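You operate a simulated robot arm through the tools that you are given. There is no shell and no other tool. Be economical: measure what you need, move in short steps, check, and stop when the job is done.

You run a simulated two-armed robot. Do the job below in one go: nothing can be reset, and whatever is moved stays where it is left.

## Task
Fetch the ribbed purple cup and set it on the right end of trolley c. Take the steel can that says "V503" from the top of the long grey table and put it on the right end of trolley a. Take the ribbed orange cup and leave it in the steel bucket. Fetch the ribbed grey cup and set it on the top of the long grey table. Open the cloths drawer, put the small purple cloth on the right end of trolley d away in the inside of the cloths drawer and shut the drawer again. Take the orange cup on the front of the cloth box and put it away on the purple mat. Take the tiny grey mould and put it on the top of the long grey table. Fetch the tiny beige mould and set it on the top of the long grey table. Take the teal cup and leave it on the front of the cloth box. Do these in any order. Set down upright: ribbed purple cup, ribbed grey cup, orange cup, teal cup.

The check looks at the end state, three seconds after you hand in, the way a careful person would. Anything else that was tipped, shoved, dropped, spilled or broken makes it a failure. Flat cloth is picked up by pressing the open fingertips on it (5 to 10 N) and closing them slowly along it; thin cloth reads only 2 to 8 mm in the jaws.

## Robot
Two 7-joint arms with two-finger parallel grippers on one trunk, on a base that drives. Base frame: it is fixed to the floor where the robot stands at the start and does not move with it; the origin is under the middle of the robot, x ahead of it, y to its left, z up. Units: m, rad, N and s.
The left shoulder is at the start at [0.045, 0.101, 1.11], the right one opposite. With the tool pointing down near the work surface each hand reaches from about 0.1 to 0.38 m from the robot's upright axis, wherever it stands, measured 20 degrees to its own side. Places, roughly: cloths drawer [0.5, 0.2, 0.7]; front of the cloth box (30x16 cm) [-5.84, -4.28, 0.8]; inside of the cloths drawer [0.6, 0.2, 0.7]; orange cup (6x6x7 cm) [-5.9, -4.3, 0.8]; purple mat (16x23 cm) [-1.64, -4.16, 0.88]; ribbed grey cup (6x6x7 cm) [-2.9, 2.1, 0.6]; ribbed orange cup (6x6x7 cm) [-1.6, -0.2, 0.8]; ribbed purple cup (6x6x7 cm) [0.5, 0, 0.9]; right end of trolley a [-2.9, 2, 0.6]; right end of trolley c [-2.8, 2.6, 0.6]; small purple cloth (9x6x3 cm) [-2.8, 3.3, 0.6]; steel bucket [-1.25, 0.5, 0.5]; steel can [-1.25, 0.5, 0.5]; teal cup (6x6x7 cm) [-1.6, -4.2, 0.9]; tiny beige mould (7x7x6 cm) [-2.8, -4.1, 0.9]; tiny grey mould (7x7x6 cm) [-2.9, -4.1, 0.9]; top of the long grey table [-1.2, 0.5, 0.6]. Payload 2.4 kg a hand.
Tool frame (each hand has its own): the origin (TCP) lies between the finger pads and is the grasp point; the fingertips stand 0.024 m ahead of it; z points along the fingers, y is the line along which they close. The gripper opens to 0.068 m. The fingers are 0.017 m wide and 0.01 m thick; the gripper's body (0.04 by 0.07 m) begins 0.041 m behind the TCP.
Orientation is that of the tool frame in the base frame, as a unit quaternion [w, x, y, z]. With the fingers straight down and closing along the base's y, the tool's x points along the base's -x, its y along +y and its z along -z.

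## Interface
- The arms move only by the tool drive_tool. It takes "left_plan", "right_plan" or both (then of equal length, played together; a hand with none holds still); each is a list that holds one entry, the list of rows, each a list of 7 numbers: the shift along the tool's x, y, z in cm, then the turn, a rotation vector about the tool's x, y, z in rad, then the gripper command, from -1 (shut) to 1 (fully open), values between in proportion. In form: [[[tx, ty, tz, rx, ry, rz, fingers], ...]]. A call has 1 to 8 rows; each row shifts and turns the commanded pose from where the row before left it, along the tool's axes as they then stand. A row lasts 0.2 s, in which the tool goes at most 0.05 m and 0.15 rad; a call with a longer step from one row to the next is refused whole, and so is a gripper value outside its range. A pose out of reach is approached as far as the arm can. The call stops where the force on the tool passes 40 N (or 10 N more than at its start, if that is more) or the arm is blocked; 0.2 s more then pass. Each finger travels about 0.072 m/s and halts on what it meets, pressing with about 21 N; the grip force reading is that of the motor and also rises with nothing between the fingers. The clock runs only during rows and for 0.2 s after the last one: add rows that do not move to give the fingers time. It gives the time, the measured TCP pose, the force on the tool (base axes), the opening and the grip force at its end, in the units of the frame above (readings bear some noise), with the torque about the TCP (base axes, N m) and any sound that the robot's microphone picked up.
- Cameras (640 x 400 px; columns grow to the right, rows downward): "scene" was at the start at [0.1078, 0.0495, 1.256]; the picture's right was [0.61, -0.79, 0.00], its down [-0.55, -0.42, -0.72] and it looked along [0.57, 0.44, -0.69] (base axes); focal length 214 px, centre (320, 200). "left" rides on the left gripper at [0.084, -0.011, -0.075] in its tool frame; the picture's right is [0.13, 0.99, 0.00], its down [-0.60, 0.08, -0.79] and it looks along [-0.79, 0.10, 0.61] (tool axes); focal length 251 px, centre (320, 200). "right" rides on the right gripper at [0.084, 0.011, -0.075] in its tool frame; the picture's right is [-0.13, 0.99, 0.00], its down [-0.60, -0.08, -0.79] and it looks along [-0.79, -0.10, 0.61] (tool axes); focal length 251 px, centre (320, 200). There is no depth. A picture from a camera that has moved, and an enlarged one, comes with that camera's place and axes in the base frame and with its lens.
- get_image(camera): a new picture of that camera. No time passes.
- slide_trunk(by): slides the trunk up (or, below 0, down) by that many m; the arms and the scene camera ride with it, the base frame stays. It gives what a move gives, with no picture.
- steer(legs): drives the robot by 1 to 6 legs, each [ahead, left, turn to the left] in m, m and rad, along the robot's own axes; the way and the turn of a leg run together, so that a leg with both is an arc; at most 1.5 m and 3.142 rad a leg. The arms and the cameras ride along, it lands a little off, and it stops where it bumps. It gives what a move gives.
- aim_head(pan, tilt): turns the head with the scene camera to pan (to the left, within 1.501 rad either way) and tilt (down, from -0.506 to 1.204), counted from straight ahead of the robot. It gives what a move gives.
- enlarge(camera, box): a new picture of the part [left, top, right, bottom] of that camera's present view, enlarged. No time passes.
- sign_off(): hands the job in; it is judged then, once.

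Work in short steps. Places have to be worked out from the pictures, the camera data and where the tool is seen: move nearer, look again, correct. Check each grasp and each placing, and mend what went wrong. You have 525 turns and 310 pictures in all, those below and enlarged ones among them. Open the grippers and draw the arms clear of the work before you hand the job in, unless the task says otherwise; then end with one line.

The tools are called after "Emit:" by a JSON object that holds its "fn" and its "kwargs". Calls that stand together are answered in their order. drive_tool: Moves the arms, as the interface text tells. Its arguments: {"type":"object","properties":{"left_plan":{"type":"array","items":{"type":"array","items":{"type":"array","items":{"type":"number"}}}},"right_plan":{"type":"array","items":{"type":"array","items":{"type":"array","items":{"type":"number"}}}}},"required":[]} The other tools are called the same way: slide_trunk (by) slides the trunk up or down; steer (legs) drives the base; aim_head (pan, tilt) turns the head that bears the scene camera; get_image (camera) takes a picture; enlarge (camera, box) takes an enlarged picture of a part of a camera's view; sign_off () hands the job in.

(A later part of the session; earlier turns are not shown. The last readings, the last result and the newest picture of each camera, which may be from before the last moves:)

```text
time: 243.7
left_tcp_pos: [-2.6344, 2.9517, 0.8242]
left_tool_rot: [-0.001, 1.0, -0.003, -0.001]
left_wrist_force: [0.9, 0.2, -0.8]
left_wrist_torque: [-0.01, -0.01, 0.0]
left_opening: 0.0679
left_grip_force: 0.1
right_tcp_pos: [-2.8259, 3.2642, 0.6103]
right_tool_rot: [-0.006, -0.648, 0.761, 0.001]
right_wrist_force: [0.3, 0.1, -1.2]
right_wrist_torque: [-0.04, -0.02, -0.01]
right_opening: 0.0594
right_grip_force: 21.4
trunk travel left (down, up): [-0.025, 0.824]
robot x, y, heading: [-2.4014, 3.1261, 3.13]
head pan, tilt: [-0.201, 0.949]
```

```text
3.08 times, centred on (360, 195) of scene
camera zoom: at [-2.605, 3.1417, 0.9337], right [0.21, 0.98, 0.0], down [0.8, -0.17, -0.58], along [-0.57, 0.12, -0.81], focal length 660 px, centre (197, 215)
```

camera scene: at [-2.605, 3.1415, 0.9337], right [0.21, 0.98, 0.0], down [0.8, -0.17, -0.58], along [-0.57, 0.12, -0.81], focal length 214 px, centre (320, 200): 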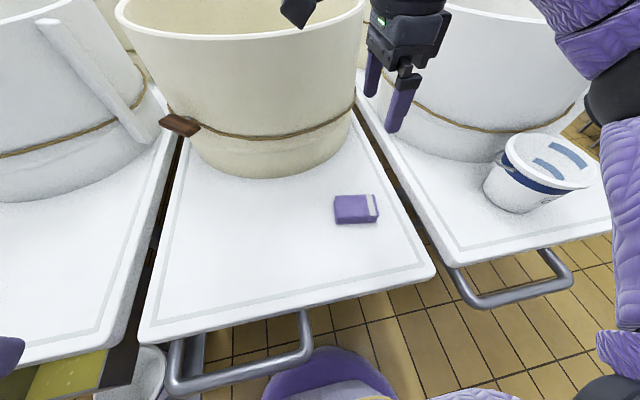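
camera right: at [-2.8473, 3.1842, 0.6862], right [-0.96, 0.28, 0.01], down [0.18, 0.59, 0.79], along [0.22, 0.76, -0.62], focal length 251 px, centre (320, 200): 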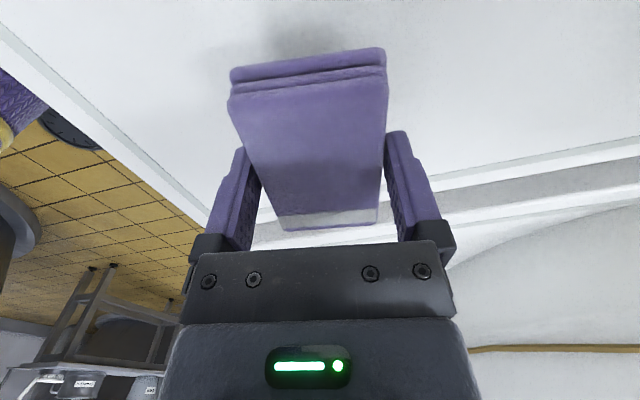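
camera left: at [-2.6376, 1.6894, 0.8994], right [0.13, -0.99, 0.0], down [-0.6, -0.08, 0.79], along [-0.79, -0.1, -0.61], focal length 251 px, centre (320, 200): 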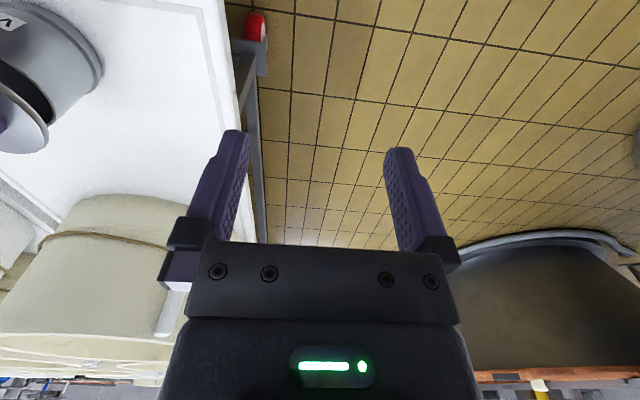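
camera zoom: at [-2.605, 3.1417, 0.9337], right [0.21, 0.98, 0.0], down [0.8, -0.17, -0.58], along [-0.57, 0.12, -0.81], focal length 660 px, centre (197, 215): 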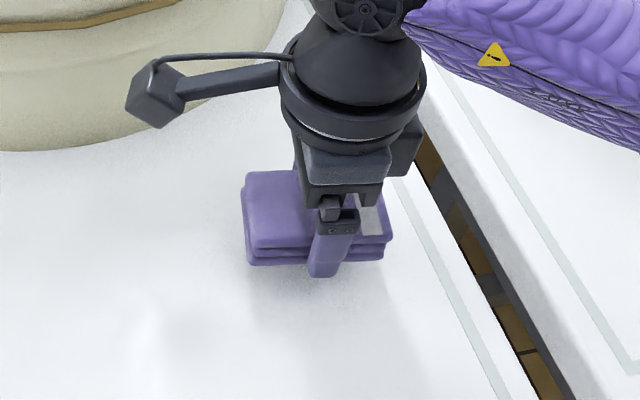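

The whole folded cloth is in the right hand. Raise the trunk, back out, and travel around toward the orange cup stand south of the long table.

Emit:
{"fn": "slide_trunk", "kwargs": {"by": 0.25}}

Emit:
{"fn": "drive_tool", "kwargs": {"right_plan": [[[-1, 3, -3, 0, 0, 0, -1], [0, -4, 0, 0, 0, 0, -1], [0, -4, 0, 0, 0, 0, -1], [0, -4, 0, 0, 0, 0, -1], [0, -4, 0, 0, 0, 0, -1]]]}}

Emit:
{"fn": "steer", "kwargs": {"legs": [[-0.45, 0, 0], [0, 1.5, 0]]}}

Emit:
{"fn": "get_image", "kwargs": {"camera": "right"}}

```text
time: 246.3
left_tcp_pos: [-2.6335, 2.9528, 1.0752]
left_tool_rot: [-0.001, 1.0, -0.003, -0.001]
left_wrist_force: [-0.6, 0.1, -0.3]
left_wrist_torque: [-0.02, -0.01, -0.01]
left_opening: 0.068
left_grip_force: 0.1
right_tcp_pos: [-2.8247, 3.2658, 0.8603]
right_tool_rot: [-0.006, -0.649, 0.761, 0.002]
right_wrist_force: [1.5, -0.4, 0.4]
right_wrist_torque: [-0.02, -0.01, 0.02]
right_opening: 0.0594
right_grip_force: 21.1
trunk travel left (down, up): [-0.275, 0.574]
robot x, y, heading: [-2.4053, 3.128, 3.135]
head pan, tilt: [-0.201, 0.949]
```

```text
time: 247.5
left_tcp_pos: [-2.633, 2.9515, 1.0743]
left_tool_rot: [-0.001, 1.0, -0.002, -0.001]
left_wrist_force: [0.1, -0.2, 0.2]
left_wrist_torque: [-0.01, 0.01, -0.05]
left_opening: 0.0679
left_grip_force: 0.2
right_tcp_pos: [-2.692, 3.2549, 0.8898]
right_tool_rot: [-0.006, -0.649, 0.761, 0.001]
right_wrist_force: [0.0, 0.4, -0.6]
right_wrist_torque: [-0.01, 0.0, 0.01]
right_opening: 0.0592
right_grip_force: 21.1
trunk travel left (down, up): [-0.275, 0.574]
robot x, y, heading: [-2.403, 3.1236, 3.133]
head pan, tilt: [-0.201, 0.949]
```

```text
time: 257.2
left_tcp_pos: [-2.1581, 1.4507, 1.0745]
left_tool_rot: [-0.001, 1.0, 0.018, -0.001]
left_wrist_force: [0.7, 0.1, 0.9]
left_wrist_torque: [-0.02, 0.0, 0.02]
left_opening: 0.0678
left_grip_force: 0.1
right_tcp_pos: [-2.2282, 1.751, 0.8895]
right_tool_rot: [-0.006, -0.666, 0.746, 0.002]
right_wrist_force: [0.4, -0.1, -0.5]
right_wrist_torque: [0.01, -0.05, -0.01]
right_opening: 0.0592
right_grip_force: 20.3
trunk travel left (down, up): [-0.275, 0.574]
robot x, y, heading: [-1.9365, 1.6346, -3.109]
head pan, tilt: [-0.201, 0.949]
```

```text
183 pictures are left
camera right: at [-2.2482, 1.6693, 0.9652], right [-0.97, 0.24, 0.01], down [0.16, 0.6, 0.79], along [0.19, 0.77, -0.62], focal length 251 px, centre (320, 200)
```

right: 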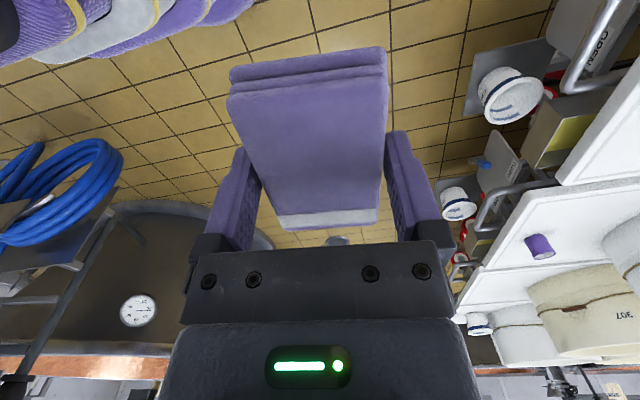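

Now go around the east end of the table: back along y≈1.2 to x≈-0.2, then slide south.

Emit:
{"fn": "steer", "kwargs": {"legs": [[0, 0.43, -0.033], [-0.9, 0, 0], [-0.82, 0, 0]]}}

Emit:
{"fn": "steer", "kwargs": {"legs": [[0, 1.45, 0]]}}

Emit:
{"fn": "aim_head", "kwargs": {"pan": 0.0, "tilt": 0.6}}

Emit:
{"fn": "get_image", "kwargs": {"camera": "scene"}}

```text
time: 268.2
left_tcp_pos: [-0.4281, 1.0198, 1.0738]
left_tool_rot: [-0.002, 1.0, -0.012, -0.002]
left_wrist_force: [-0.2, 0.7, 0.3]
left_wrist_torque: [-0.01, 0.03, 0.02]
left_opening: 0.068
left_grip_force: 0.1
right_tcp_pos: [-0.4813, 1.3231, 0.8893]
right_tool_rot: [-0.006, -0.642, 0.766, 0.002]
right_wrist_force: [1.0, -0.5, 0.4]
right_wrist_torque: [0.02, 0.0, 0.0]
right_opening: 0.0594
right_grip_force: 20.7
trunk travel left (down, up): [-0.275, 0.574]
robot x, y, heading: [-0.1947, 1.1921, 3.115]
head pan, tilt: [-0.201, 0.949]
```

```text
time: 275.4
left_tcp_pos: [-0.4636, -0.4234, 1.0749]
left_tool_rot: [-0.002, 1.0, -0.01, -0.001]
left_wrist_force: [0.9, 0.4, -0.3]
left_wrist_torque: [-0.02, -0.03, 0.01]
left_opening: 0.068
left_grip_force: 0.1
right_tcp_pos: [-0.5175, -0.1222, 0.8907]
right_tool_rot: [-0.007, -0.644, 0.765, 0.002]
right_wrist_force: [0.3, -0.6, -0.2]
right_wrist_torque: [0.02, 0.0, 0.01]
right_opening: 0.0594
right_grip_force: 21.0
trunk travel left (down, up): [-0.275, 0.574]
robot x, y, heading: [-0.2324, -0.2493, 3.117]
head pan, tilt: [-0.201, 0.949]
```

```text
time: 276.2
left_tcp_pos: [-0.463, -0.4244, 1.0745]
left_tool_rot: [-0.002, 1.0, -0.01, -0.001]
left_wrist_force: [-0.2, -1.1, 0.4]
left_wrist_torque: [0.02, -0.03, -0.01]
left_opening: 0.0681
left_grip_force: 0.1
right_tcp_pos: [-0.5179, -0.1206, 0.8899]
right_tool_rot: [-0.006, -0.643, 0.766, 0.002]
right_wrist_force: [0.4, 0.4, -0.4]
right_wrist_torque: [0.01, 0.01, 0.0]
right_opening: 0.0595
right_grip_force: 21.1
trunk travel left (down, up): [-0.275, 0.574]
robot x, y, heading: [-0.2303, -0.2526, 3.122]
head pan, tilt: [0.0, 0.6]
```

```text
182 pictures are left
camera scene: at [-0.3739, -0.2514, 1.2194], right [0.02, 1.0, 0.0], down [0.57, -0.01, -0.82], along [-0.82, 0.02, -0.57], focal length 214 px, centre (320, 200)
```

scene: 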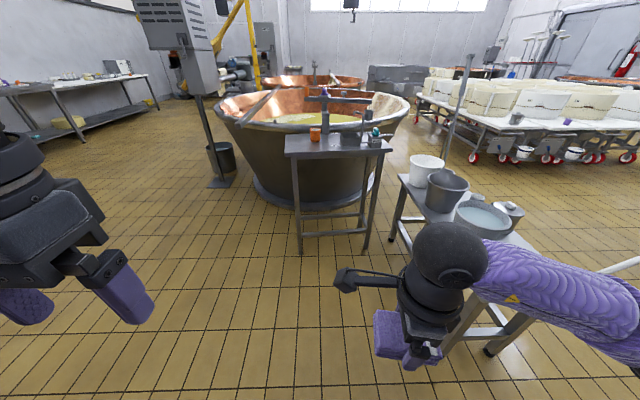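

Orange cup on the stand ahead. Drive closer along y≈-0.25.

Emit:
{"fn": "steer", "kwargs": {"legs": [[0.72, 0, 0.02]]}}

Emit:
{"fn": "aim_head", "kwargs": {"pan": 0.0, "tilt": 0.8}}

Emit:
{"fn": "get_image", "kwargs": {"camera": "scene"}}

Emit:
{"fn": "get_image", "kwargs": {"camera": "left"}}

```text
time: 280.1
left_tcp_pos: [-1.1864, -0.4124, 1.0748]
left_tool_rot: [-0.002, 1.0, -0.006, -0.001]
left_wrist_force: [0.4, 0.3, 0.8]
left_wrist_torque: [0.01, -0.02, -0.01]
left_opening: 0.0678
left_grip_force: 0.1
right_tcp_pos: [-1.2444, -0.1088, 0.8894]
right_tool_rot: [-0.006, -0.646, 0.763, 0.002]
right_wrist_force: [-0.5, 0.0, -0.8]
right_wrist_torque: [-0.01, 0.01, -0.01]
right_opening: 0.0595
right_grip_force: 21.2
trunk travel left (down, up): [-0.275, 0.574]
robot x, y, heading: [-0.956, -0.2403, 3.125]
head pan, tilt: [0.0, 0.6]
```

```text
time: 280.9
left_tcp_pos: [-1.1858, -0.4118, 1.0744]
left_tool_rot: [-0.002, 1.0, -0.006, 0.0]
left_wrist_force: [0.2, 0.0, -0.1]
left_wrist_torque: [0.0, 0.03, 0.03]
left_opening: 0.0679
left_grip_force: 0.2
right_tcp_pos: [-1.2422, -0.1093, 0.8895]
right_tool_rot: [-0.006, -0.646, 0.764, 0.003]
right_wrist_force: [-0.5, 0.0, -1.4]
right_wrist_torque: [0.0, 0.0, -0.04]
right_opening: 0.0596
right_grip_force: 20.6
trunk travel left (down, up): [-0.275, 0.574]
robot x, y, heading: [-0.9571, -0.2431, 3.124]
head pan, tilt: [0.0, 0.799]
```

```text
181 pictures are left
camera scene: at [-1.0904, -0.2383, 1.2027], right [0.02, 1.0, 0.0], down [0.72, -0.01, -0.7], along [-0.7, 0.01, -0.72], focal length 214 px, centre (320, 200)
```

scene: 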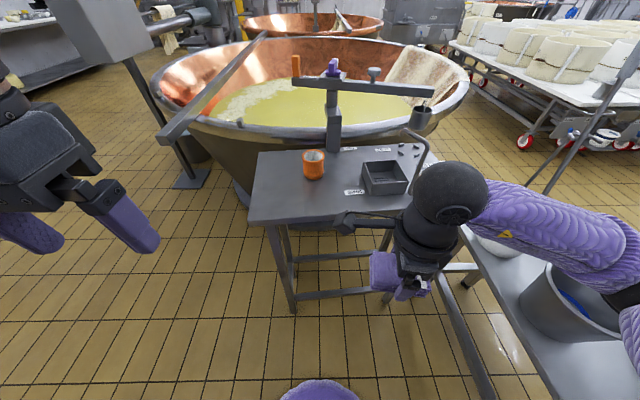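

```text
180 pictures are left
camera left: at [-1.1012, -0.4017, 1.15], right [0.12, -0.99, 0.0], down [-0.6, -0.07, 0.79], along [-0.79, -0.09, -0.61], focal length 251 px, centre (320, 200)
```

left: 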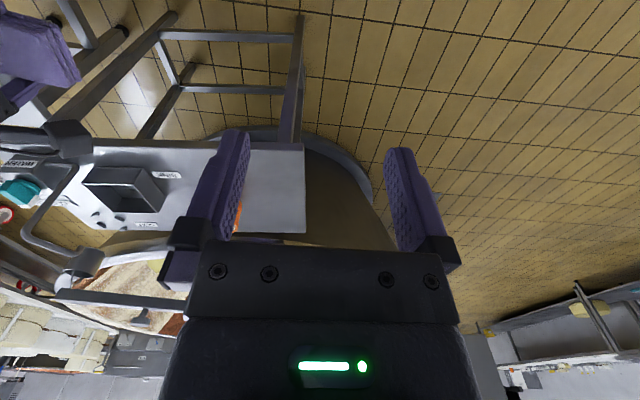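

Cup is near (-1.66, -0.25). I tuck the cloth hand back and up, then approach to x≈-1.19.

Emit:
{"fn": "drive_tool", "kwargs": {"right_plan": [[[-0.5, -3.5, -3, 0, 0, 0, -1], [-0.5, -3.5, -3, 0, 0, 0, -1], [-0.5, -3.5, -3, 0, 0, 0, -1], [-0.5, -2, -3, 0, 0, 0, -1]]]}}

Emit:
{"fn": "steer", "kwargs": {"legs": [[0.23, 0, 0.016]]}}

Emit:
{"fn": "get_image", "kwargs": {"camera": "scene"}}

Emit:
{"fn": "get_image", "kwargs": {"camera": "left"}}

```text
time: 281.9
left_tcp_pos: [-1.1863, -0.4133, 1.0751]
left_tool_rot: [-0.001, 1.0, -0.006, -0.001]
left_wrist_force: [-0.6, -0.7, -0.1]
left_wrist_torque: [0.03, -0.01, 0.0]
left_opening: 0.068
left_grip_force: 0.1
right_tcp_pos: [-1.1449, -0.1179, 1.022]
right_tool_rot: [-0.007, -0.646, 0.763, 0.002]
right_wrist_force: [0.4, -0.1, -0.4]
right_wrist_torque: [-0.03, 0.01, 0.0]
right_opening: 0.0594
right_grip_force: 21.0
right hand out of reach, approached as far as the arm can: row 2, 3
trunk travel left (down, up): [-0.275, 0.574]
robot x, y, heading: [-0.9568, -0.2366, 3.126]
head pan, tilt: [0.0, 0.799]
```

```text
time: 283.6
left_tcp_pos: [-1.4162, -0.4137, 1.0754]
left_tool_rot: [-0.002, 1.0, 0.002, -0.001]
left_wrist_force: [0.3, 0.4, 0.9]
left_wrist_torque: [0.02, 0.0, 0.01]
left_opening: 0.0679
left_grip_force: 0.1
right_tcp_pos: [-1.3825, -0.1193, 1.0211]
right_tool_rot: [-0.005, -0.653, 0.758, 0.002]
right_wrist_force: [0.3, 0.6, -0.8]
right_wrist_torque: [-0.01, 0.0, -0.01]
right_opening: 0.0594
right_grip_force: 20.2
trunk travel left (down, up): [-0.275, 0.574]
robot x, y, heading: [-1.189, -0.2372, -3.139]
head pan, tilt: [0.0, 0.799]
```

```text
179 pictures are left
camera scene: at [-1.3239, -0.2388, 1.2026], right [0.0, 1.0, 0.0], down [0.72, 0.0, -0.7], along [-0.7, 0.0, -0.72], focal length 214 px, centre (320, 200)
```

scene: 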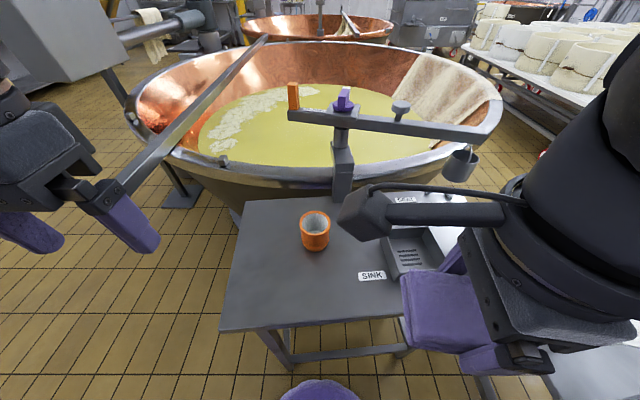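

```text
178 pictures are left
camera left: at [-1.3319, -0.4024, 1.15], right [0.13, -0.99, 0.0], down [-0.6, -0.08, 0.79], along [-0.79, -0.1, -0.61], focal length 251 px, centre (320, 200)
```

left: 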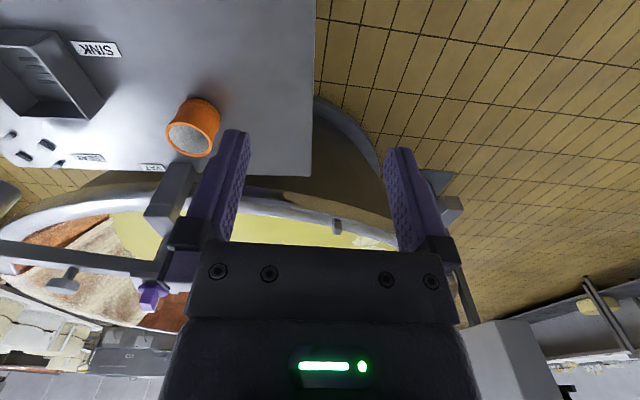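

Cup rim ≈(-1.584, -0.248, 0.87). I shift the base 5 cm right and bring the left hand above its near-left wall.

Emit:
{"fn": "steer", "kwargs": {"legs": [[0, -0.05, 0]]}}

Emit:
{"fn": "drive_tool", "kwargs": {"left_plan": [[[-3.36, -1.74, 2.2, 0, 0, 0, 1], [-3.36, -1.74, 2.2, 0, 0, 0, 1], [-3.36, -1.74, 2.2, 0, 0, 0, 1], [-3.36, -1.74, 2.2, 0, 0, 0, 1], [-3.36, -1.74, 2.2, 0, 0, 0, 1], [0, 0, 0, 0, 0, 0, 1]]]}}

Emit:
{"fn": "get_image", "kwargs": {"camera": "left"}}

Emit:
{"fn": "get_image", "kwargs": {"camera": "scene"}}

```text
time: 284.5
left_tcp_pos: [-1.4173, -0.3637, 1.0751]
left_tool_rot: [-0.002, 1.0, 0.002, -0.001]
left_wrist_force: [0.1, 0.3, -0.3]
left_wrist_torque: [0.02, 0.03, -0.01]
left_opening: 0.0676
left_grip_force: 0.1
right_tcp_pos: [-1.3815, -0.0691, 1.0212]
right_tool_rot: [-0.007, -0.653, 0.757, 0.001]
right_wrist_force: [0.2, 0.9, -0.8]
right_wrist_torque: [0.01, 0.02, -0.01]
right_opening: 0.0595
right_grip_force: 21.2
trunk travel left (down, up): [-0.275, 0.574]
robot x, y, heading: [-1.1895, -0.1887, -3.139]
head pan, tilt: [0.0, 0.799]
```

```text
time: 285.9
left_tcp_pos: [-1.5834, -0.2838, 0.9641]
left_tool_rot: [-0.003, 1.0, 0.002, -0.001]
left_wrist_force: [0.1, 0.4, 0.1]
left_wrist_torque: [0.0, 0.02, 0.02]
left_opening: 0.0679
left_grip_force: 0.1
left hand out of reach, approached as far as the arm can: row 5
right_tcp_pos: [-1.3812, -0.0699, 1.0216]
right_tool_rot: [-0.007, -0.652, 0.758, 0.001]
right_wrist_force: [0.0, 0.0, -0.4]
right_wrist_torque: [0.0, -0.04, -0.02]
right_opening: 0.0595
right_grip_force: 21.0
trunk travel left (down, up): [-0.275, 0.574]
robot x, y, heading: [-1.1881, -0.1867, -3.138]
head pan, tilt: [0.0, 0.799]
```

```text
177 pictures are left
camera left: at [-1.4984, -0.2722, 1.039], right [0.14, -0.99, 0.0], down [-0.6, -0.09, 0.79], along [-0.79, -0.1, -0.61], focal length 251 px, centre (320, 200)
```

left: 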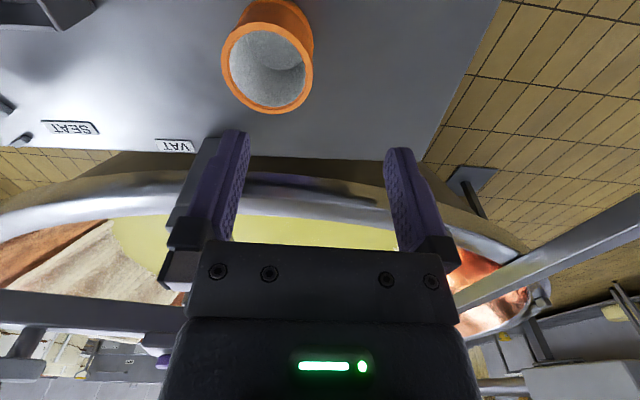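

```text
176 pictures are left
camera scene: at [-1.3241, -0.189, 1.2026], right [0.0, 1.0, 0.0], down [0.72, 0.0, -0.7], along [-0.7, 0.0, -0.72], focal length 214 px, centre (320, 200)
```

scene: 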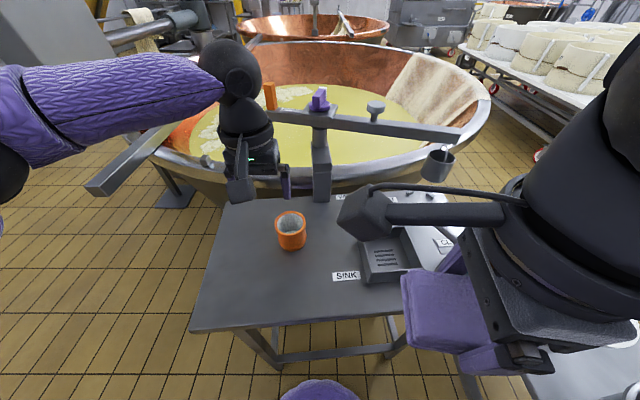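

Rim (-1.578, -0.246, 0.87). Descend.

Emit:
{"fn": "drive_tool", "kwargs": {"left_plan": [[[0.5, -0.8, 3, 0, 0, 0, 1], [0, 0, 3, 0, 0, 0, 1], [0, 0, 0, 0, 0, 0, 1]]]}}

Emit:
{"fn": "get_image", "kwargs": {"camera": "left"}}

```text
time: 286.7
left_tcp_pos: [-1.5736, -0.2829, 0.9049]
left_tool_rot: [-0.003, 1.0, 0.002, -0.001]
left_wrist_force: [0.7, 0.7, -0.5]
left_wrist_torque: [-0.02, -0.01, 0.01]
left_opening: 0.0682
left_grip_force: 0.0
left hand out of reach, approached as far as the arm can: row 2
right_tcp_pos: [-1.3809, -0.0697, 1.022]
right_tool_rot: [-0.006, -0.652, 0.758, 0.003]
right_wrist_force: [-1.1, -0.4, -0.8]
right_wrist_torque: [0.02, 0.01, 0.02]
right_opening: 0.0596
right_grip_force: 21.6
trunk travel left (down, up): [-0.275, 0.574]
robot x, y, heading: [-1.1899, -0.184, -3.145]
head pan, tilt: [0.0, 0.799]
```

```text
175 pictures are left
camera left: at [-1.4885, -0.2696, 0.98], right [0.13, -0.99, -0.01], down [-0.6, -0.09, 0.79], along [-0.79, -0.1, -0.61], focal length 251 px, centre (320, 200)
```

left: 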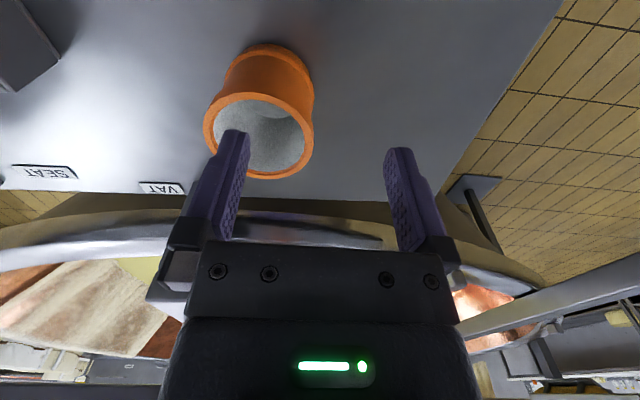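

Fingers straddle the wall nicely; lower via the trunk by 4.5 cm.

Emit:
{"fn": "slide_trunk", "kwargs": {"by": -0.045}}

Emit:
{"fn": "get_image", "kwargs": {"camera": "left"}}

```text
time: 287.3
left_tcp_pos: [-1.5722, -0.2781, 0.8865]
left_tool_rot: [-0.007, 1.0, 0.001, -0.004]
left_wrist_force: [5.3, -3.6, 21.4]
left_wrist_torque: [0.88, -0.25, -0.21]
left_opening: 0.0661
left_grip_force: 0.0
right_tcp_pos: [-1.3827, -0.0705, 0.9985]
right_tool_rot: [-0.003, -0.652, 0.758, 0.0]
right_wrist_force: [-0.7, -0.3, -0.3]
right_wrist_torque: [0.02, -0.02, 0.0]
right_opening: 0.0595
right_grip_force: 21.5
trunk travel left (down, up): [-0.252, 0.598]
robot x, y, heading: [-1.1861, -0.1867, -3.142]
head pan, tilt: [0.0, 0.799]
stopped: the force on the tool passed its limit at 62 N (the readings are from after the stop); the commanded pose is now the measured one
```

```text
174 pictures are left
camera left: at [-1.487, -0.2681, 0.9614], right [0.13, -0.99, -0.01], down [-0.6, -0.09, 0.8], along [-0.79, -0.1, -0.6], focal length 251 px, centre (320, 200)
```

left: 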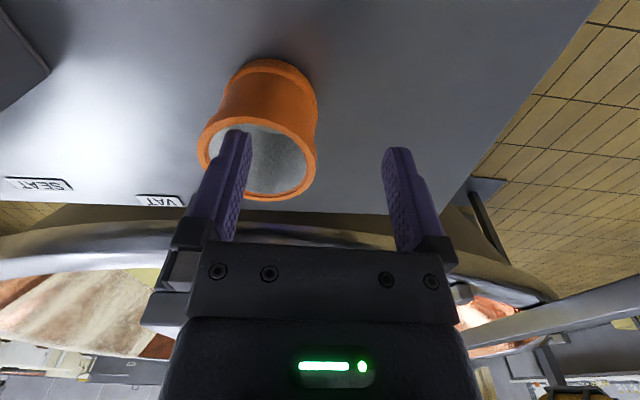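

Unexpected contact. Look at it enlarged before doing anything.

Emit:
{"fn": "enlarge", "kwargs": {"camera": "scene", "box": [200, 120, 370, 280]}}

Emit:
{"fn": "enlarge", "kwargs": {"camera": "left", "box": [150, 60, 350, 260]}}

```text
2.50 times, centred on (285, 200) of scene
camera zoom: at [-1.3276, -0.1894, 1.1792], right [0.0, 1.0, 0.0], down [0.72, 0.0, -0.7], along [-0.7, 0.0, -0.72], focal length 536 px, centre (408, 200)
```

zoom: 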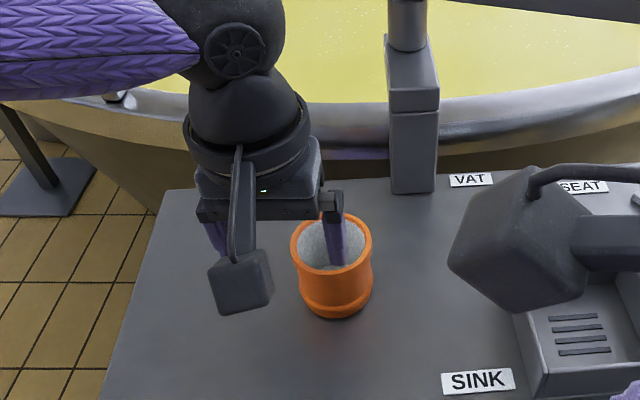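

```text
2.00 times, centred on (250, 160) of left
camera zoom: at [-1.487, -0.2681, 0.9614], right [0.13, -0.99, -0.01], down [-0.6, -0.09, 0.8], along [-0.79, -0.1, -0.6], focal length 503 px, centre (460, 280)
```

zoom: 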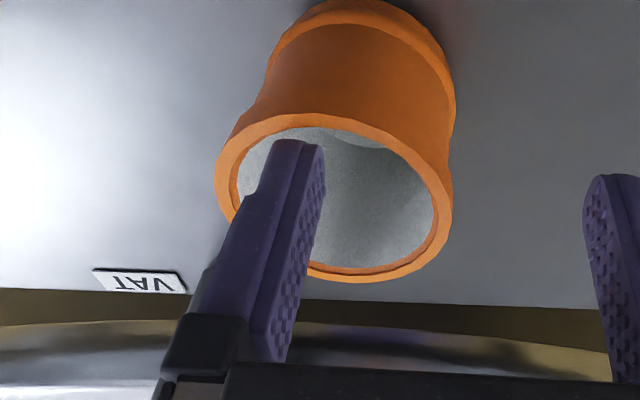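

The inner finger tip rests on the cup's near rim: the cup centre is really at x≈-1.588. Lift 2.5 cm, advance 1.4 cm, re-check.

Emit:
{"fn": "drive_tool", "kwargs": {"left_plan": [[[0, 0, -2.5, 0, 0, 0, 1], [-1.5, 0, 0, 0, 0, 0, 1], [0, 0, 0, 0, 0, 0, 1]]]}}

Emit:
{"fn": "get_image", "kwargs": {"camera": "left"}}

Emit:
{"fn": "enlarge", "kwargs": {"camera": "scene", "box": [200, 120, 370, 280]}}

```text
time: 288.1
left_tcp_pos: [-1.5859, -0.2799, 0.9106]
left_tool_rot: [-0.007, 1.0, 0.001, -0.003]
left_wrist_force: [-0.6, 0.5, 0.2]
left_wrist_torque: [0.02, 0.01, 0.0]
left_opening: 0.0678
left_grip_force: 0.0
right_tcp_pos: [-1.3824, -0.0699, 0.9988]
right_tool_rot: [-0.003, -0.653, 0.758, -0.001]
right_wrist_force: [0.3, -0.6, -0.1]
right_wrist_torque: [0.0, -0.03, -0.02]
right_opening: 0.0595
right_grip_force: 21.6
trunk travel left (down, up): [-0.252, 0.598]
robot x, y, heading: [-1.1941, -0.1887, -3.144]
head pan, tilt: [0.0, 0.799]
```

```text
171 pictures are left
camera left: at [-1.5018, -0.2705, 0.9858], right [0.13, -0.99, -0.01], down [-0.6, -0.09, 0.8], along [-0.79, -0.1, -0.61], focal length 251 px, centre (320, 200)
```

left: 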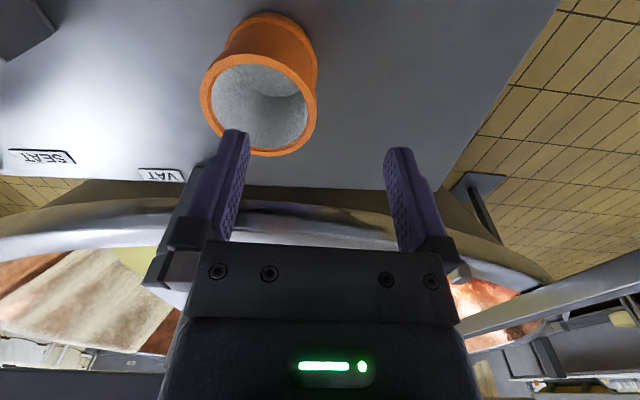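

```text
2.50 times, centred on (285, 200) of scene
camera zoom: at [-1.3293, -0.1891, 1.1791], right [0.0, 1.0, 0.0], down [0.72, 0.0, -0.7], along [-0.7, 0.0, -0.72], focal length 536 px, centre (408, 200)
```

zoom: 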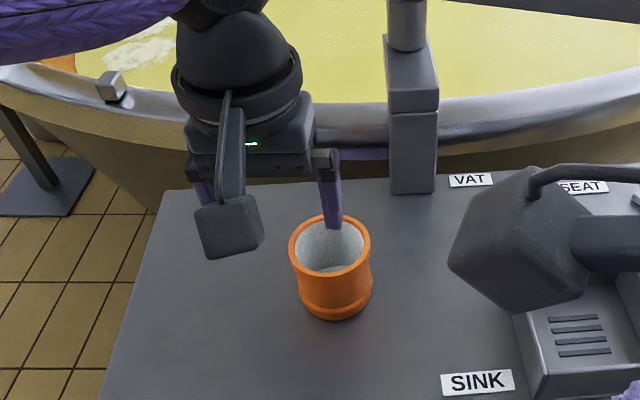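

Emit:
{"fn": "drive_tool", "kwargs": {"left_plan": [[[0, 0, 2, 0, 0, 0, 1], [0, 0, 1, 0, 0, 0, 1], [0, 0, 0, 0, 0, 0, 1]]]}}

Emit:
{"fn": "get_image", "kwargs": {"camera": "left"}}

```text
time: 288.9
left_tcp_pos: [-1.5836, -0.2828, 0.8814]
left_tool_rot: [-0.006, 1.0, 0.001, -0.003]
left_wrist_force: [-0.4, -0.3, 0.2]
left_wrist_torque: [-0.01, 0.05, 0.02]
left_opening: 0.0679
left_grip_force: 0.1
left hand out of reach, approached as far as the arm can: row 1
right_tcp_pos: [-1.3819, -0.0698, 0.9987]
right_tool_rot: [-0.004, -0.652, 0.758, 0.0]
right_wrist_force: [0.5, -0.1, 0.0]
right_wrist_torque: [0.01, 0.0, 0.0]
right_opening: 0.0595
right_grip_force: 20.5
trunk travel left (down, up): [-0.252, 0.598]
robot x, y, heading: [-1.1875, -0.1915, -3.139]
head pan, tilt: [0.0, 0.799]
```

```text
169 pictures are left
camera left: at [-1.499, -0.2727, 0.9563], right [0.13, -0.99, -0.01], down [-0.6, -0.09, 0.8], along [-0.79, -0.1, -0.61], focal length 251 px, centre (320, 200)
```

left: 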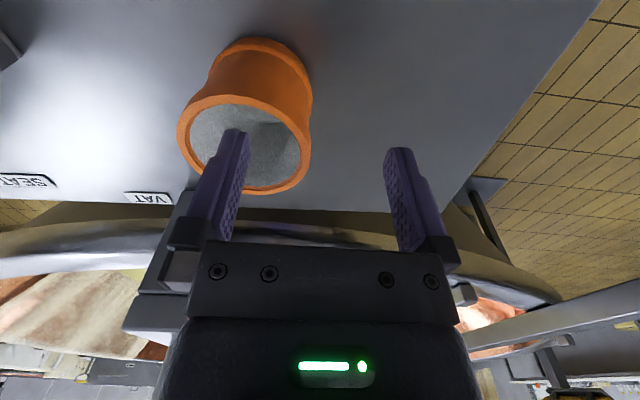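

Emit:
{"fn": "drive_tool", "kwargs": {"left_plan": [[[0, 0, 1, 0, 0, 0, 1], [0, 0, 1, 0, 0, 0, 1], [0, 0, 0, 0, 0, 0, 1]]]}}

Emit:
{"fn": "get_image", "kwargs": {"camera": "left"}}

```text
time: 289.7
left_tcp_pos: [-1.5814, -0.286, 0.8632]
left_tool_rot: [-0.006, 1.0, 0.001, -0.003]
left_wrist_force: [-1.1, 0.1, -0.3]
left_wrist_torque: [0.0, 0.02, 0.02]
left_opening: 0.0681
left_grip_force: 0.2
left hand out of reach, approached as far as the arm can: row 1
right_tcp_pos: [-1.3833, -0.0705, 0.9994]
right_tool_rot: [-0.003, -0.653, 0.758, -0.001]
right_wrist_force: [0.0, -0.8, 0.2]
right_wrist_torque: [0.0, 0.02, -0.03]
right_opening: 0.0593
right_grip_force: 20.9
trunk travel left (down, up): [-0.252, 0.598]
robot x, y, heading: [-1.1866, -0.1842, -3.139]
head pan, tilt: [0.0, 0.799]
```

```text
168 pictures are left
camera left: at [-1.4965, -0.2758, 0.9377], right [0.13, -0.99, -0.01], down [-0.6, -0.09, 0.8], along [-0.79, -0.1, -0.61], focal length 251 px, centre (320, 200)
```

left: 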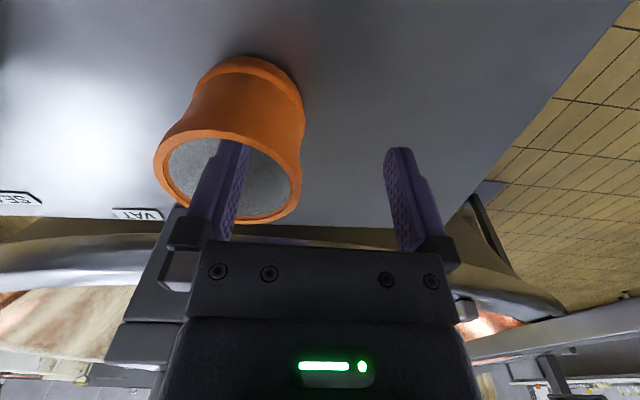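

Emit:
{"fn": "slide_trunk", "kwargs": {"by": -0.012}}

Emit:
{"fn": "drive_tool", "kwargs": {"left_plan": [[[0, 0, 0, 0, 0, 0, 0.3], [0, 0, 0, 0, 0, 0, -0.2], [0, 0, 0, 0, 0, 0, -0.7], [0, 0, 0, 0, 0, 0, -1], [0, 0, 0, 0, 0, 0, -1], [0, 0, 0, 0, 0, 0, -1]]]}}

Emit:
{"fn": "get_image", "kwargs": {"camera": "left"}}

```text
time: 290.3
left_tcp_pos: [-1.583, -0.2852, 0.8501]
left_tool_rot: [-0.006, 1.0, 0.001, -0.002]
left_wrist_force: [0.7, -0.1, -0.7]
left_wrist_torque: [-0.01, -0.01, -0.02]
left_opening: 0.068
left_grip_force: 0.0
right_tcp_pos: [-1.3844, -0.0707, 0.9871]
right_tool_rot: [-0.003, -0.653, 0.757, -0.001]
right_wrist_force: [0.2, 0.1, 0.0]
right_wrist_torque: [-0.02, 0.02, 0.0]
right_opening: 0.0592
right_grip_force: 20.9
trunk travel left (down, up): [-0.24, 0.61]
robot x, y, heading: [-1.1856, -0.1825, -3.138]
head pan, tilt: [0.0, 0.799]
```

```text
time: 291.7
left_tcp_pos: [-1.5832, -0.2856, 0.8486]
left_tool_rot: [-0.007, 1.0, 0.001, -0.003]
left_wrist_force: [-1.1, -0.4, 0.7]
left_wrist_torque: [-0.02, 0.02, 0.02]
left_opening: 0.0059
left_grip_force: 21.6
right_tcp_pos: [-1.3845, -0.0706, 0.9864]
right_tool_rot: [-0.002, -0.652, 0.758, -0.001]
right_wrist_force: [-0.4, 1.2, -0.9]
right_wrist_torque: [-0.03, 0.01, 0.03]
right_opening: 0.0595
right_grip_force: 21.0
trunk travel left (down, up): [-0.24, 0.61]
robot x, y, heading: [-1.1871, -0.1888, -3.139]
head pan, tilt: [0.0, 0.799]
```

```text
167 pictures are left
camera left: at [-1.498, -0.2747, 0.9246], right [0.13, -0.99, -0.01], down [-0.6, -0.09, 0.8], along [-0.79, -0.1, -0.61], focal length 251 px, centre (320, 200)
```

left: 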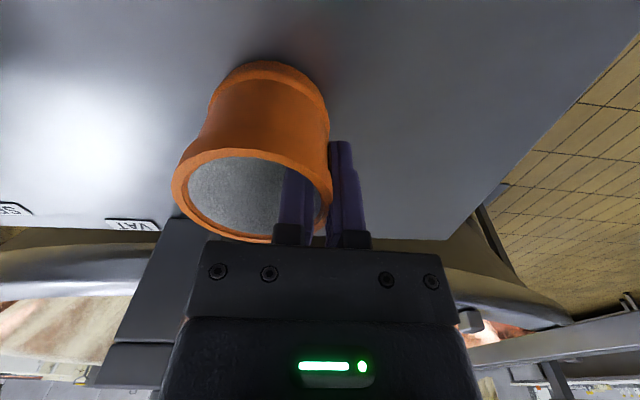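

Orange cup gripped (5.9 mm). Lift it, then back away east.

Emit:
{"fn": "drive_tool", "kwargs": {"left_plan": [[[0, 0, -2, 0, 0, 0, -1], [0, 0, -3, 0, 0, 0, -1], [0, 0, -4, 0, 0, 0, -1], [0, 0, -4, 0, 0, 0, -1], [4, 0, -1, 0, 0, 0, -1], [4, 0, -1, 0, 0, 0, -1], [4, 0, -1, 0, 0, 0, -1]]]}}

Emit:
{"fn": "steer", "kwargs": {"legs": [[-0.25, 0.05, 0]]}}

Emit:
{"fn": "steer", "kwargs": {"legs": [[0, 0, -1.574]]}}

Emit:
{"fn": "aim_head", "kwargs": {"pan": 0.3, "tilt": 0.8}}

Emit:
{"fn": "get_image", "kwargs": {"camera": "scene"}}

```text
time: 293.3
left_tcp_pos: [-1.4609, -0.2862, 1.0106]
left_tool_rot: [-0.006, 1.0, 0.002, -0.001]
left_wrist_force: [0.0, 0.7, 0.0]
left_wrist_torque: [0.0, 0.01, 0.03]
left_opening: 0.0059
left_grip_force: 21.4
right_tcp_pos: [-1.3841, -0.0712, 0.9876]
right_tool_rot: [-0.003, -0.653, 0.757, -0.001]
right_wrist_force: [-0.5, 0.0, -1.0]
right_wrist_torque: [0.04, 0.03, 0.01]
right_opening: 0.0593
right_grip_force: 20.7
trunk travel left (down, up): [-0.24, 0.61]
robot x, y, heading: [-1.1885, -0.1893, -3.14]
head pan, tilt: [0.0, 0.799]
```

```text
time: 295.1
left_tcp_pos: [-1.214, -0.3357, 1.0109]
left_tool_rot: [-0.006, 1.0, -0.001, -0.003]
left_wrist_force: [-0.5, 0.4, -1.3]
left_wrist_torque: [0.01, 0.0, 0.01]
left_opening: 0.006
left_grip_force: 21.3
right_tcp_pos: [-1.1344, -0.1201, 0.9864]
right_tool_rot: [-0.002, -0.651, 0.759, -0.002]
right_wrist_force: [-0.3, -0.5, -0.4]
right_wrist_torque: [0.0, 0.02, 0.01]
right_opening: 0.0592
right_grip_force: 21.0
trunk travel left (down, up): [-0.24, 0.61]
robot x, y, heading: [-0.9372, -0.2404, 3.138]
head pan, tilt: [0.0, 0.799]
```

```text
time: 299.4
left_tcp_pos: [-1.0322, 0.0395, 1.0102]
left_tool_rot: [0.006, -0.699, 0.715, -0.003]
left_wrist_force: [-0.3, -0.2, -1.2]
left_wrist_torque: [0.0, -0.02, 0.0]
left_opening: 0.006
left_grip_force: 21.0
right_tcp_pos: [-0.8179, -0.045, 0.9868]
right_tool_rot: [-0.003, 0.085, 0.996, 0.002]
right_wrist_force: [0.4, -0.3, -0.4]
right_wrist_torque: [0.0, 0.0, -0.02]
right_opening: 0.0595
right_grip_force: 21.1
trunk travel left (down, up): [-0.24, 0.61]
robot x, y, heading: [-0.9378, -0.2386, 1.552]
head pan, tilt: [0.0, 0.799]
```

```text
time: 300.2
left_tcp_pos: [-1.0336, 0.038, 1.0092]
left_tool_rot: [0.007, -0.7, 0.715, -0.004]
left_wrist_force: [0.9, 0.0, -0.5]
left_wrist_torque: [0.03, 0.06, 0.01]
left_opening: 0.0057
left_grip_force: 20.8
right_tcp_pos: [-0.8174, -0.045, 0.9865]
right_tool_rot: [-0.003, 0.086, 0.996, 0.002]
right_wrist_force: [0.4, -1.1, -0.5]
right_wrist_torque: [0.02, 0.01, 0.01]
right_opening: 0.059
right_grip_force: 20.9
trunk travel left (down, up): [-0.24, 0.61]
robot x, y, heading: [-0.9391, -0.2386, 1.552]
head pan, tilt: [0.3, 0.799]
```

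```text
166 pictures are left
camera scene: at [-0.9614, -0.0991, 1.167], right [0.96, 0.27, 0.0], down [0.2, -0.69, -0.7], along [-0.19, 0.67, -0.72], focal length 214 px, centre (320, 200)
```

scene: 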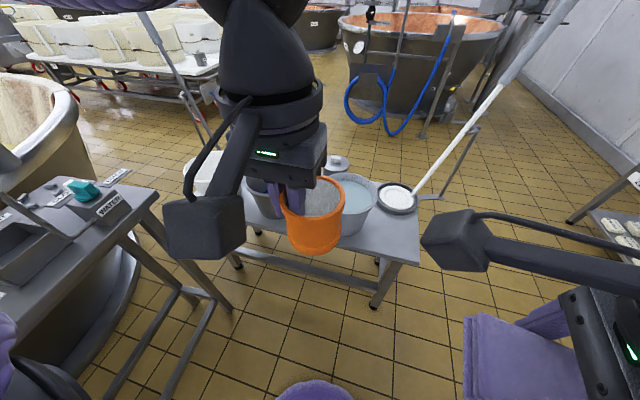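

Steel bucket centre ≈(-1.266, 0.38), rim z≈0.70, Ø≈18 cm. Drive so the left hand can reach over it: forward 0.24 then left 0.17.

Emit:
{"fn": "steer", "kwargs": {"legs": [[0.22, 0, 0.018], [0, 0.17, 0]]}}

Emit:
{"fn": "get_image", "kwargs": {"camera": "scene"}}

Emit:
{"fn": "get_image", "kwargs": {"camera": "left"}}

```text
time: 302.9
left_tcp_pos: [-1.2057, 0.2546, 1.01]
left_tool_rot: [0.006, -0.704, 0.71, -0.003]
left_wrist_force: [0.4, -0.3, -0.5]
left_wrist_torque: [-0.03, 0.03, -0.02]
left_opening: 0.006
left_grip_force: 20.9
right_tcp_pos: [-0.9894, 0.1736, 0.9868]
right_tool_rot: [-0.002, 0.078, 0.997, 0.001]
right_wrist_force: [0.9, 0.6, -1.1]
right_wrist_torque: [-0.01, 0.03, 0.02]
right_opening: 0.0595
right_grip_force: 20.8
trunk travel left (down, up): [-0.24, 0.61]
robot x, y, heading: [-1.1075, -0.0205, 1.564]
head pan, tilt: [0.3, 0.799]
```

```text
165 pictures are left
camera scene: at [-1.133, 0.1173, 1.167], right [0.96, 0.29, 0.0], down [0.21, -0.69, -0.7], along [-0.2, 0.67, -0.72], focal length 214 px, centre (320, 200)
```

scene: 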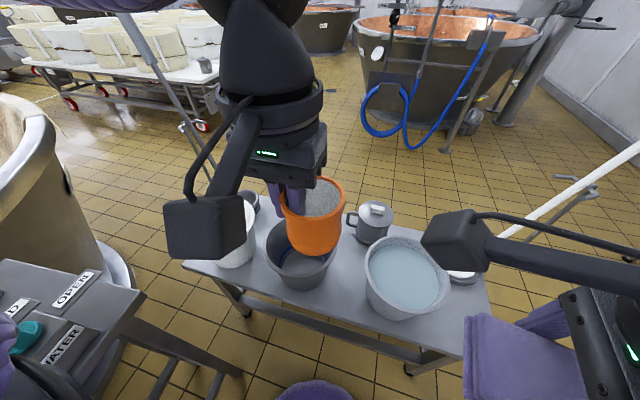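

```text
164 pictures are left
camera left: at [-1.1955, 0.1703, 1.0849], right [-0.99, -0.12, -0.01], down [-0.08, 0.6, 0.8], along [-0.09, 0.79, -0.61], focal length 251 px, centre (320, 200)
```

left: 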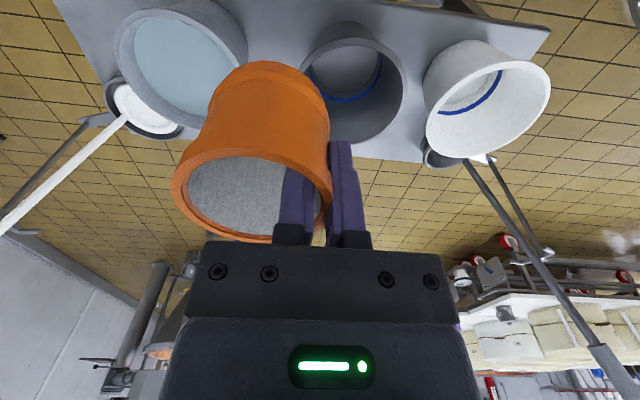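

Bucket rim centre confirmed (-1.267, 0.370). Move the cup over it.

Emit:
{"fn": "drive_tool", "kwargs": {"left_plan": [[[-2.9, 1.9, 2, 0, 0, 0, -1], [-2.9, 1.9, 2, 0, 0, 0, -1], [-2.9, 1.9, 3, 0, 0, 0, -1], [-2.9, 1.8, 3, 0, 0, 0, -1], [0, 0, 3, 0, 0, 0, -1], [0, 0, 0, 0, 0, 0, -1]]]}}

Emit:
{"fn": "get_image", "kwargs": {"camera": "scene"}}

Emit:
{"fn": "get_image", "kwargs": {"camera": "left"}}

```text
time: 304.3
left_tcp_pos: [-1.2773, 0.3699, 0.8798]
left_tool_rot: [0.006, -0.705, 0.709, -0.003]
left_wrist_force: [-0.2, 0.1, -0.2]
left_wrist_torque: [0.03, 0.0, 0.02]
left_opening: 0.0058
left_grip_force: 21.7
right_tcp_pos: [-0.9899, 0.1724, 0.9864]
right_tool_rot: [-0.003, 0.078, 0.997, 0.0]
right_wrist_force: [-0.9, 0.1, -1.0]
right_wrist_torque: [0.0, 0.01, 0.0]
right_opening: 0.0593
right_grip_force: 20.7
trunk travel left (down, up): [-0.24, 0.61]
robot x, y, heading: [-1.11, -0.0235, 1.565]
head pan, tilt: [0.3, 0.799]
```

```text
163 pictures are left
camera scene: at [-1.1328, 0.1174, 1.167], right [0.96, 0.29, 0.0], down [0.21, -0.69, -0.7], along [-0.2, 0.67, -0.72], focal length 214 px, centre (320, 200)
```

scene: 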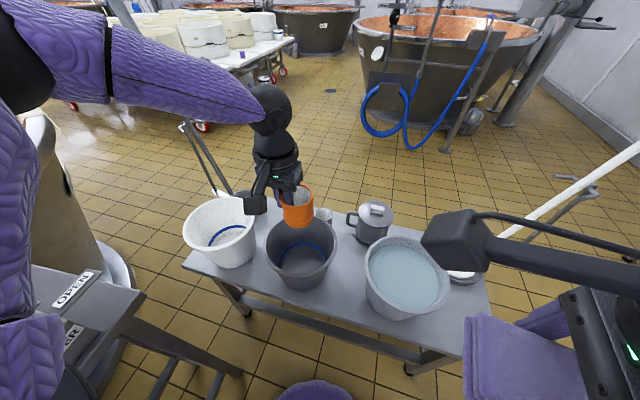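

```text
162 pictures are left
camera left: at [-1.2677, 0.287, 0.9546], right [-0.99, -0.12, -0.01], down [-0.08, 0.6, 0.8], along [-0.09, 0.79, -0.61], focal length 251 px, centre (320, 200)
```

left: 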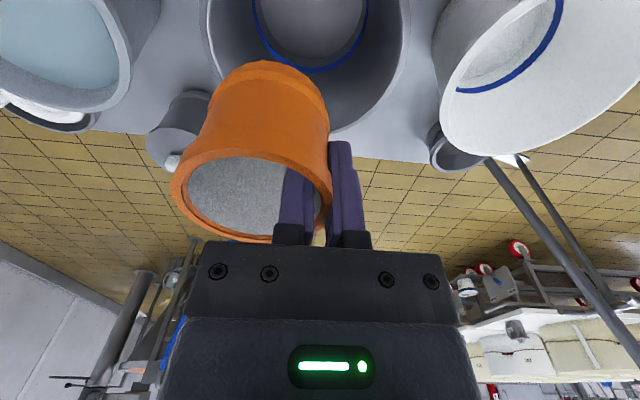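

Cup is over the bucket opening. Lower it inside.

Emit:
{"fn": "drive_tool", "kwargs": {"left_plan": [[[-0.5, 0, 4, 0, 0, 0, -1], [0, 0, 4, 0, 0, 0, -1], [0, 0, 4, 0, 0, 0, -1], [0, 0, 3, 0, 0, 0, -1], [0, 0, 0, 0, 0, 0, -1]]]}}

Emit:
{"fn": "get_image", "kwargs": {"camera": "scene"}}

Emit:
{"fn": "get_image", "kwargs": {"camera": "left"}}

```text
time: 305.5
left_tcp_pos: [-1.2801, 0.369, 0.7385]
left_tool_rot: [0.008, -0.704, 0.71, -0.003]
left_wrist_force: [0.6, -0.4, 0.0]
left_wrist_torque: [-0.02, 0.02, 0.0]
left_opening: 0.0056
left_grip_force: 21.3
left hand out of reach, approached as far as the arm can: row 4
right_tcp_pos: [-0.9902, 0.1734, 0.9886]
right_tool_rot: [-0.003, 0.078, 0.997, 0.001]
right_wrist_force: [0.4, 0.6, -1.1]
right_wrist_torque: [0.01, 0.0, 0.03]
right_opening: 0.0594
right_grip_force: 20.4
trunk travel left (down, up): [-0.24, 0.61]
robot x, y, heading: [-1.1088, -0.0213, 1.567]
head pan, tilt: [0.3, 0.799]
```

```text
161 pictures are left
camera scene: at [-1.1329, 0.1174, 1.167], right [0.96, 0.29, 0.0], down [0.21, -0.69, -0.7], along [-0.2, 0.67, -0.72], focal length 214 px, centre (320, 200)
```

scene: 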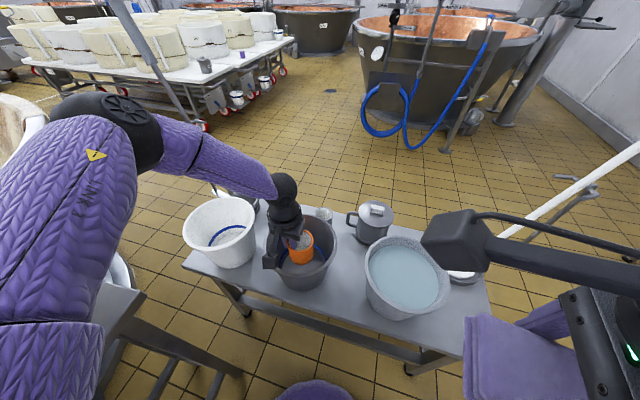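

```text
160 pictures are left
camera left: at [-1.2703, 0.2847, 0.8114], right [-0.99, -0.12, -0.01], down [-0.09, 0.6, 0.8], along [-0.09, 0.79, -0.61], focal length 251 px, centre (320, 200)
```

left: 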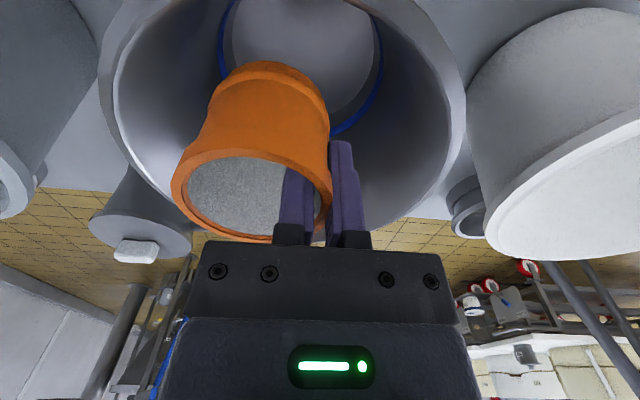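

Emit:
{"fn": "slide_trunk", "kwargs": {"by": -0.075}}

Emit:
{"fn": "get_image", "kwargs": {"camera": "left"}}

Emit:
{"fn": "enlarge", "kwargs": {"camera": "scene", "box": [220, 130, 380, 300]}}

```text
time: 306.6
left_tcp_pos: [-1.2805, 0.372, 0.6617]
left_tool_rot: [0.007, -0.705, 0.709, -0.002]
left_wrist_force: [-0.4, -0.3, -0.4]
left_wrist_torque: [0.01, 0.02, 0.0]
left_opening: 0.0059
left_grip_force: 20.9
right_tcp_pos: [-0.99, 0.1851, 0.9039]
right_tool_rot: [-0.001, 0.078, 0.997, -0.026]
right_wrist_force: [-1.0, 0.4, -0.4]
right_wrist_torque: [0.02, -0.03, 0.0]
right_opening: 0.0593
right_grip_force: 21.3
trunk travel left (down, up): [-0.165, 0.685]
robot x, y, heading: [-1.11, -0.0202, 1.563]
head pan, tilt: [0.3, 0.799]
```

```text
159 pictures are left
camera left: at [-1.2706, 0.2878, 0.7365], right [-0.99, -0.12, -0.01], down [-0.08, 0.6, 0.8], along [-0.09, 0.79, -0.61], focal length 251 px, centre (320, 200)
```

left: 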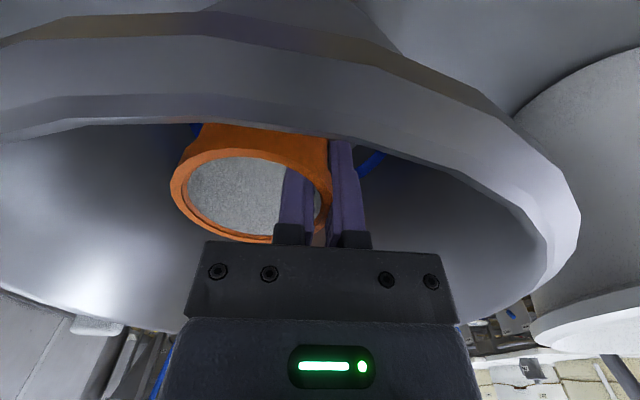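

```text
2.35 times, centred on (300, 215) of scene
camera zoom: at [-1.1327, 0.1373, 1.0905], right [0.96, 0.29, 0.0], down [0.21, -0.69, -0.7], along [-0.2, 0.67, -0.72], focal length 505 px, centre (367, 165)
```

zoom: 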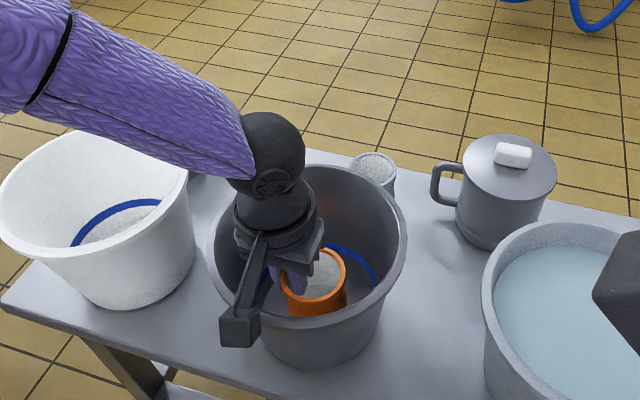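

The camera box would soon meet the near rim; I move the base 3 cm forward (camera then inside the opening), then lower another 4.5 cm.

Emit:
{"fn": "steer", "kwargs": {"legs": [[0.03, 0, 0]]}}

Emit:
{"fn": "slide_trunk", "kwargs": {"by": -0.04}}

Emit:
{"fn": "enlarge", "kwargs": {"camera": "scene", "box": [220, 130, 380, 300]}}

```text
time: 307.5
left_tcp_pos: [-1.2797, 0.401, 0.6613]
left_tool_rot: [0.006, -0.705, 0.709, -0.002]
left_wrist_force: [-0.2, -1.1, -0.7]
left_wrist_torque: [0.02, 0.04, 0.02]
left_opening: 0.0057
left_grip_force: 21.1
right_tcp_pos: [-0.9889, 0.2166, 0.9044]
right_tool_rot: [-0.001, 0.078, 0.997, -0.026]
right_wrist_force: [-0.5, -0.1, -1.0]
right_wrist_torque: [-0.02, 0.03, 0.01]
right_opening: 0.0591
right_grip_force: 20.8
trunk travel left (down, up): [-0.165, 0.685]
robot x, y, heading: [-1.1079, 0.0078, 1.564]
head pan, tilt: [0.3, 0.799]
```

```text
time: 308.0
left_tcp_pos: [-1.28, 0.4019, 0.6449]
left_tool_rot: [0.003, -0.705, 0.71, -0.004]
left_wrist_force: [-3.9, -1.8, 25.4]
left_wrist_torque: [-2.32, -0.33, -0.29]
left_opening: 0.0058
left_grip_force: 20.4
right_tcp_pos: [-0.9903, 0.2168, 0.8845]
right_tool_rot: [0.0, 0.079, 0.996, -0.031]
right_wrist_force: [-0.5, -0.5, -0.1]
right_wrist_torque: [0.0, -0.02, 0.0]
right_opening: 0.0593
right_grip_force: 21.1
trunk travel left (down, up): [-0.146, 0.704]
robot x, y, heading: [-1.1109, 0.0088, 1.562]
head pan, tilt: [0.3, 0.799]
stopped: the force on the tool passed its limit at 108 N (the readings are from after the stop); the commanded pose is now the measured one
```

```text
2.35 times, centred on (300, 215) of scene
camera zoom: at [-1.1324, 0.1727, 1.0708], right [0.96, 0.29, 0.0], down [0.21, -0.69, -0.7], along [-0.2, 0.67, -0.72], focal length 505 px, centre (367, 165)
```

zoom: 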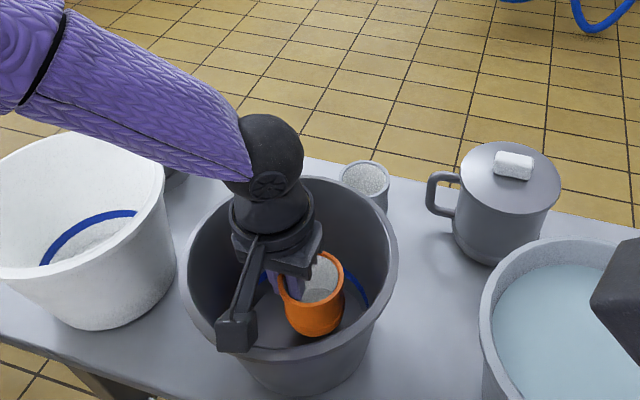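

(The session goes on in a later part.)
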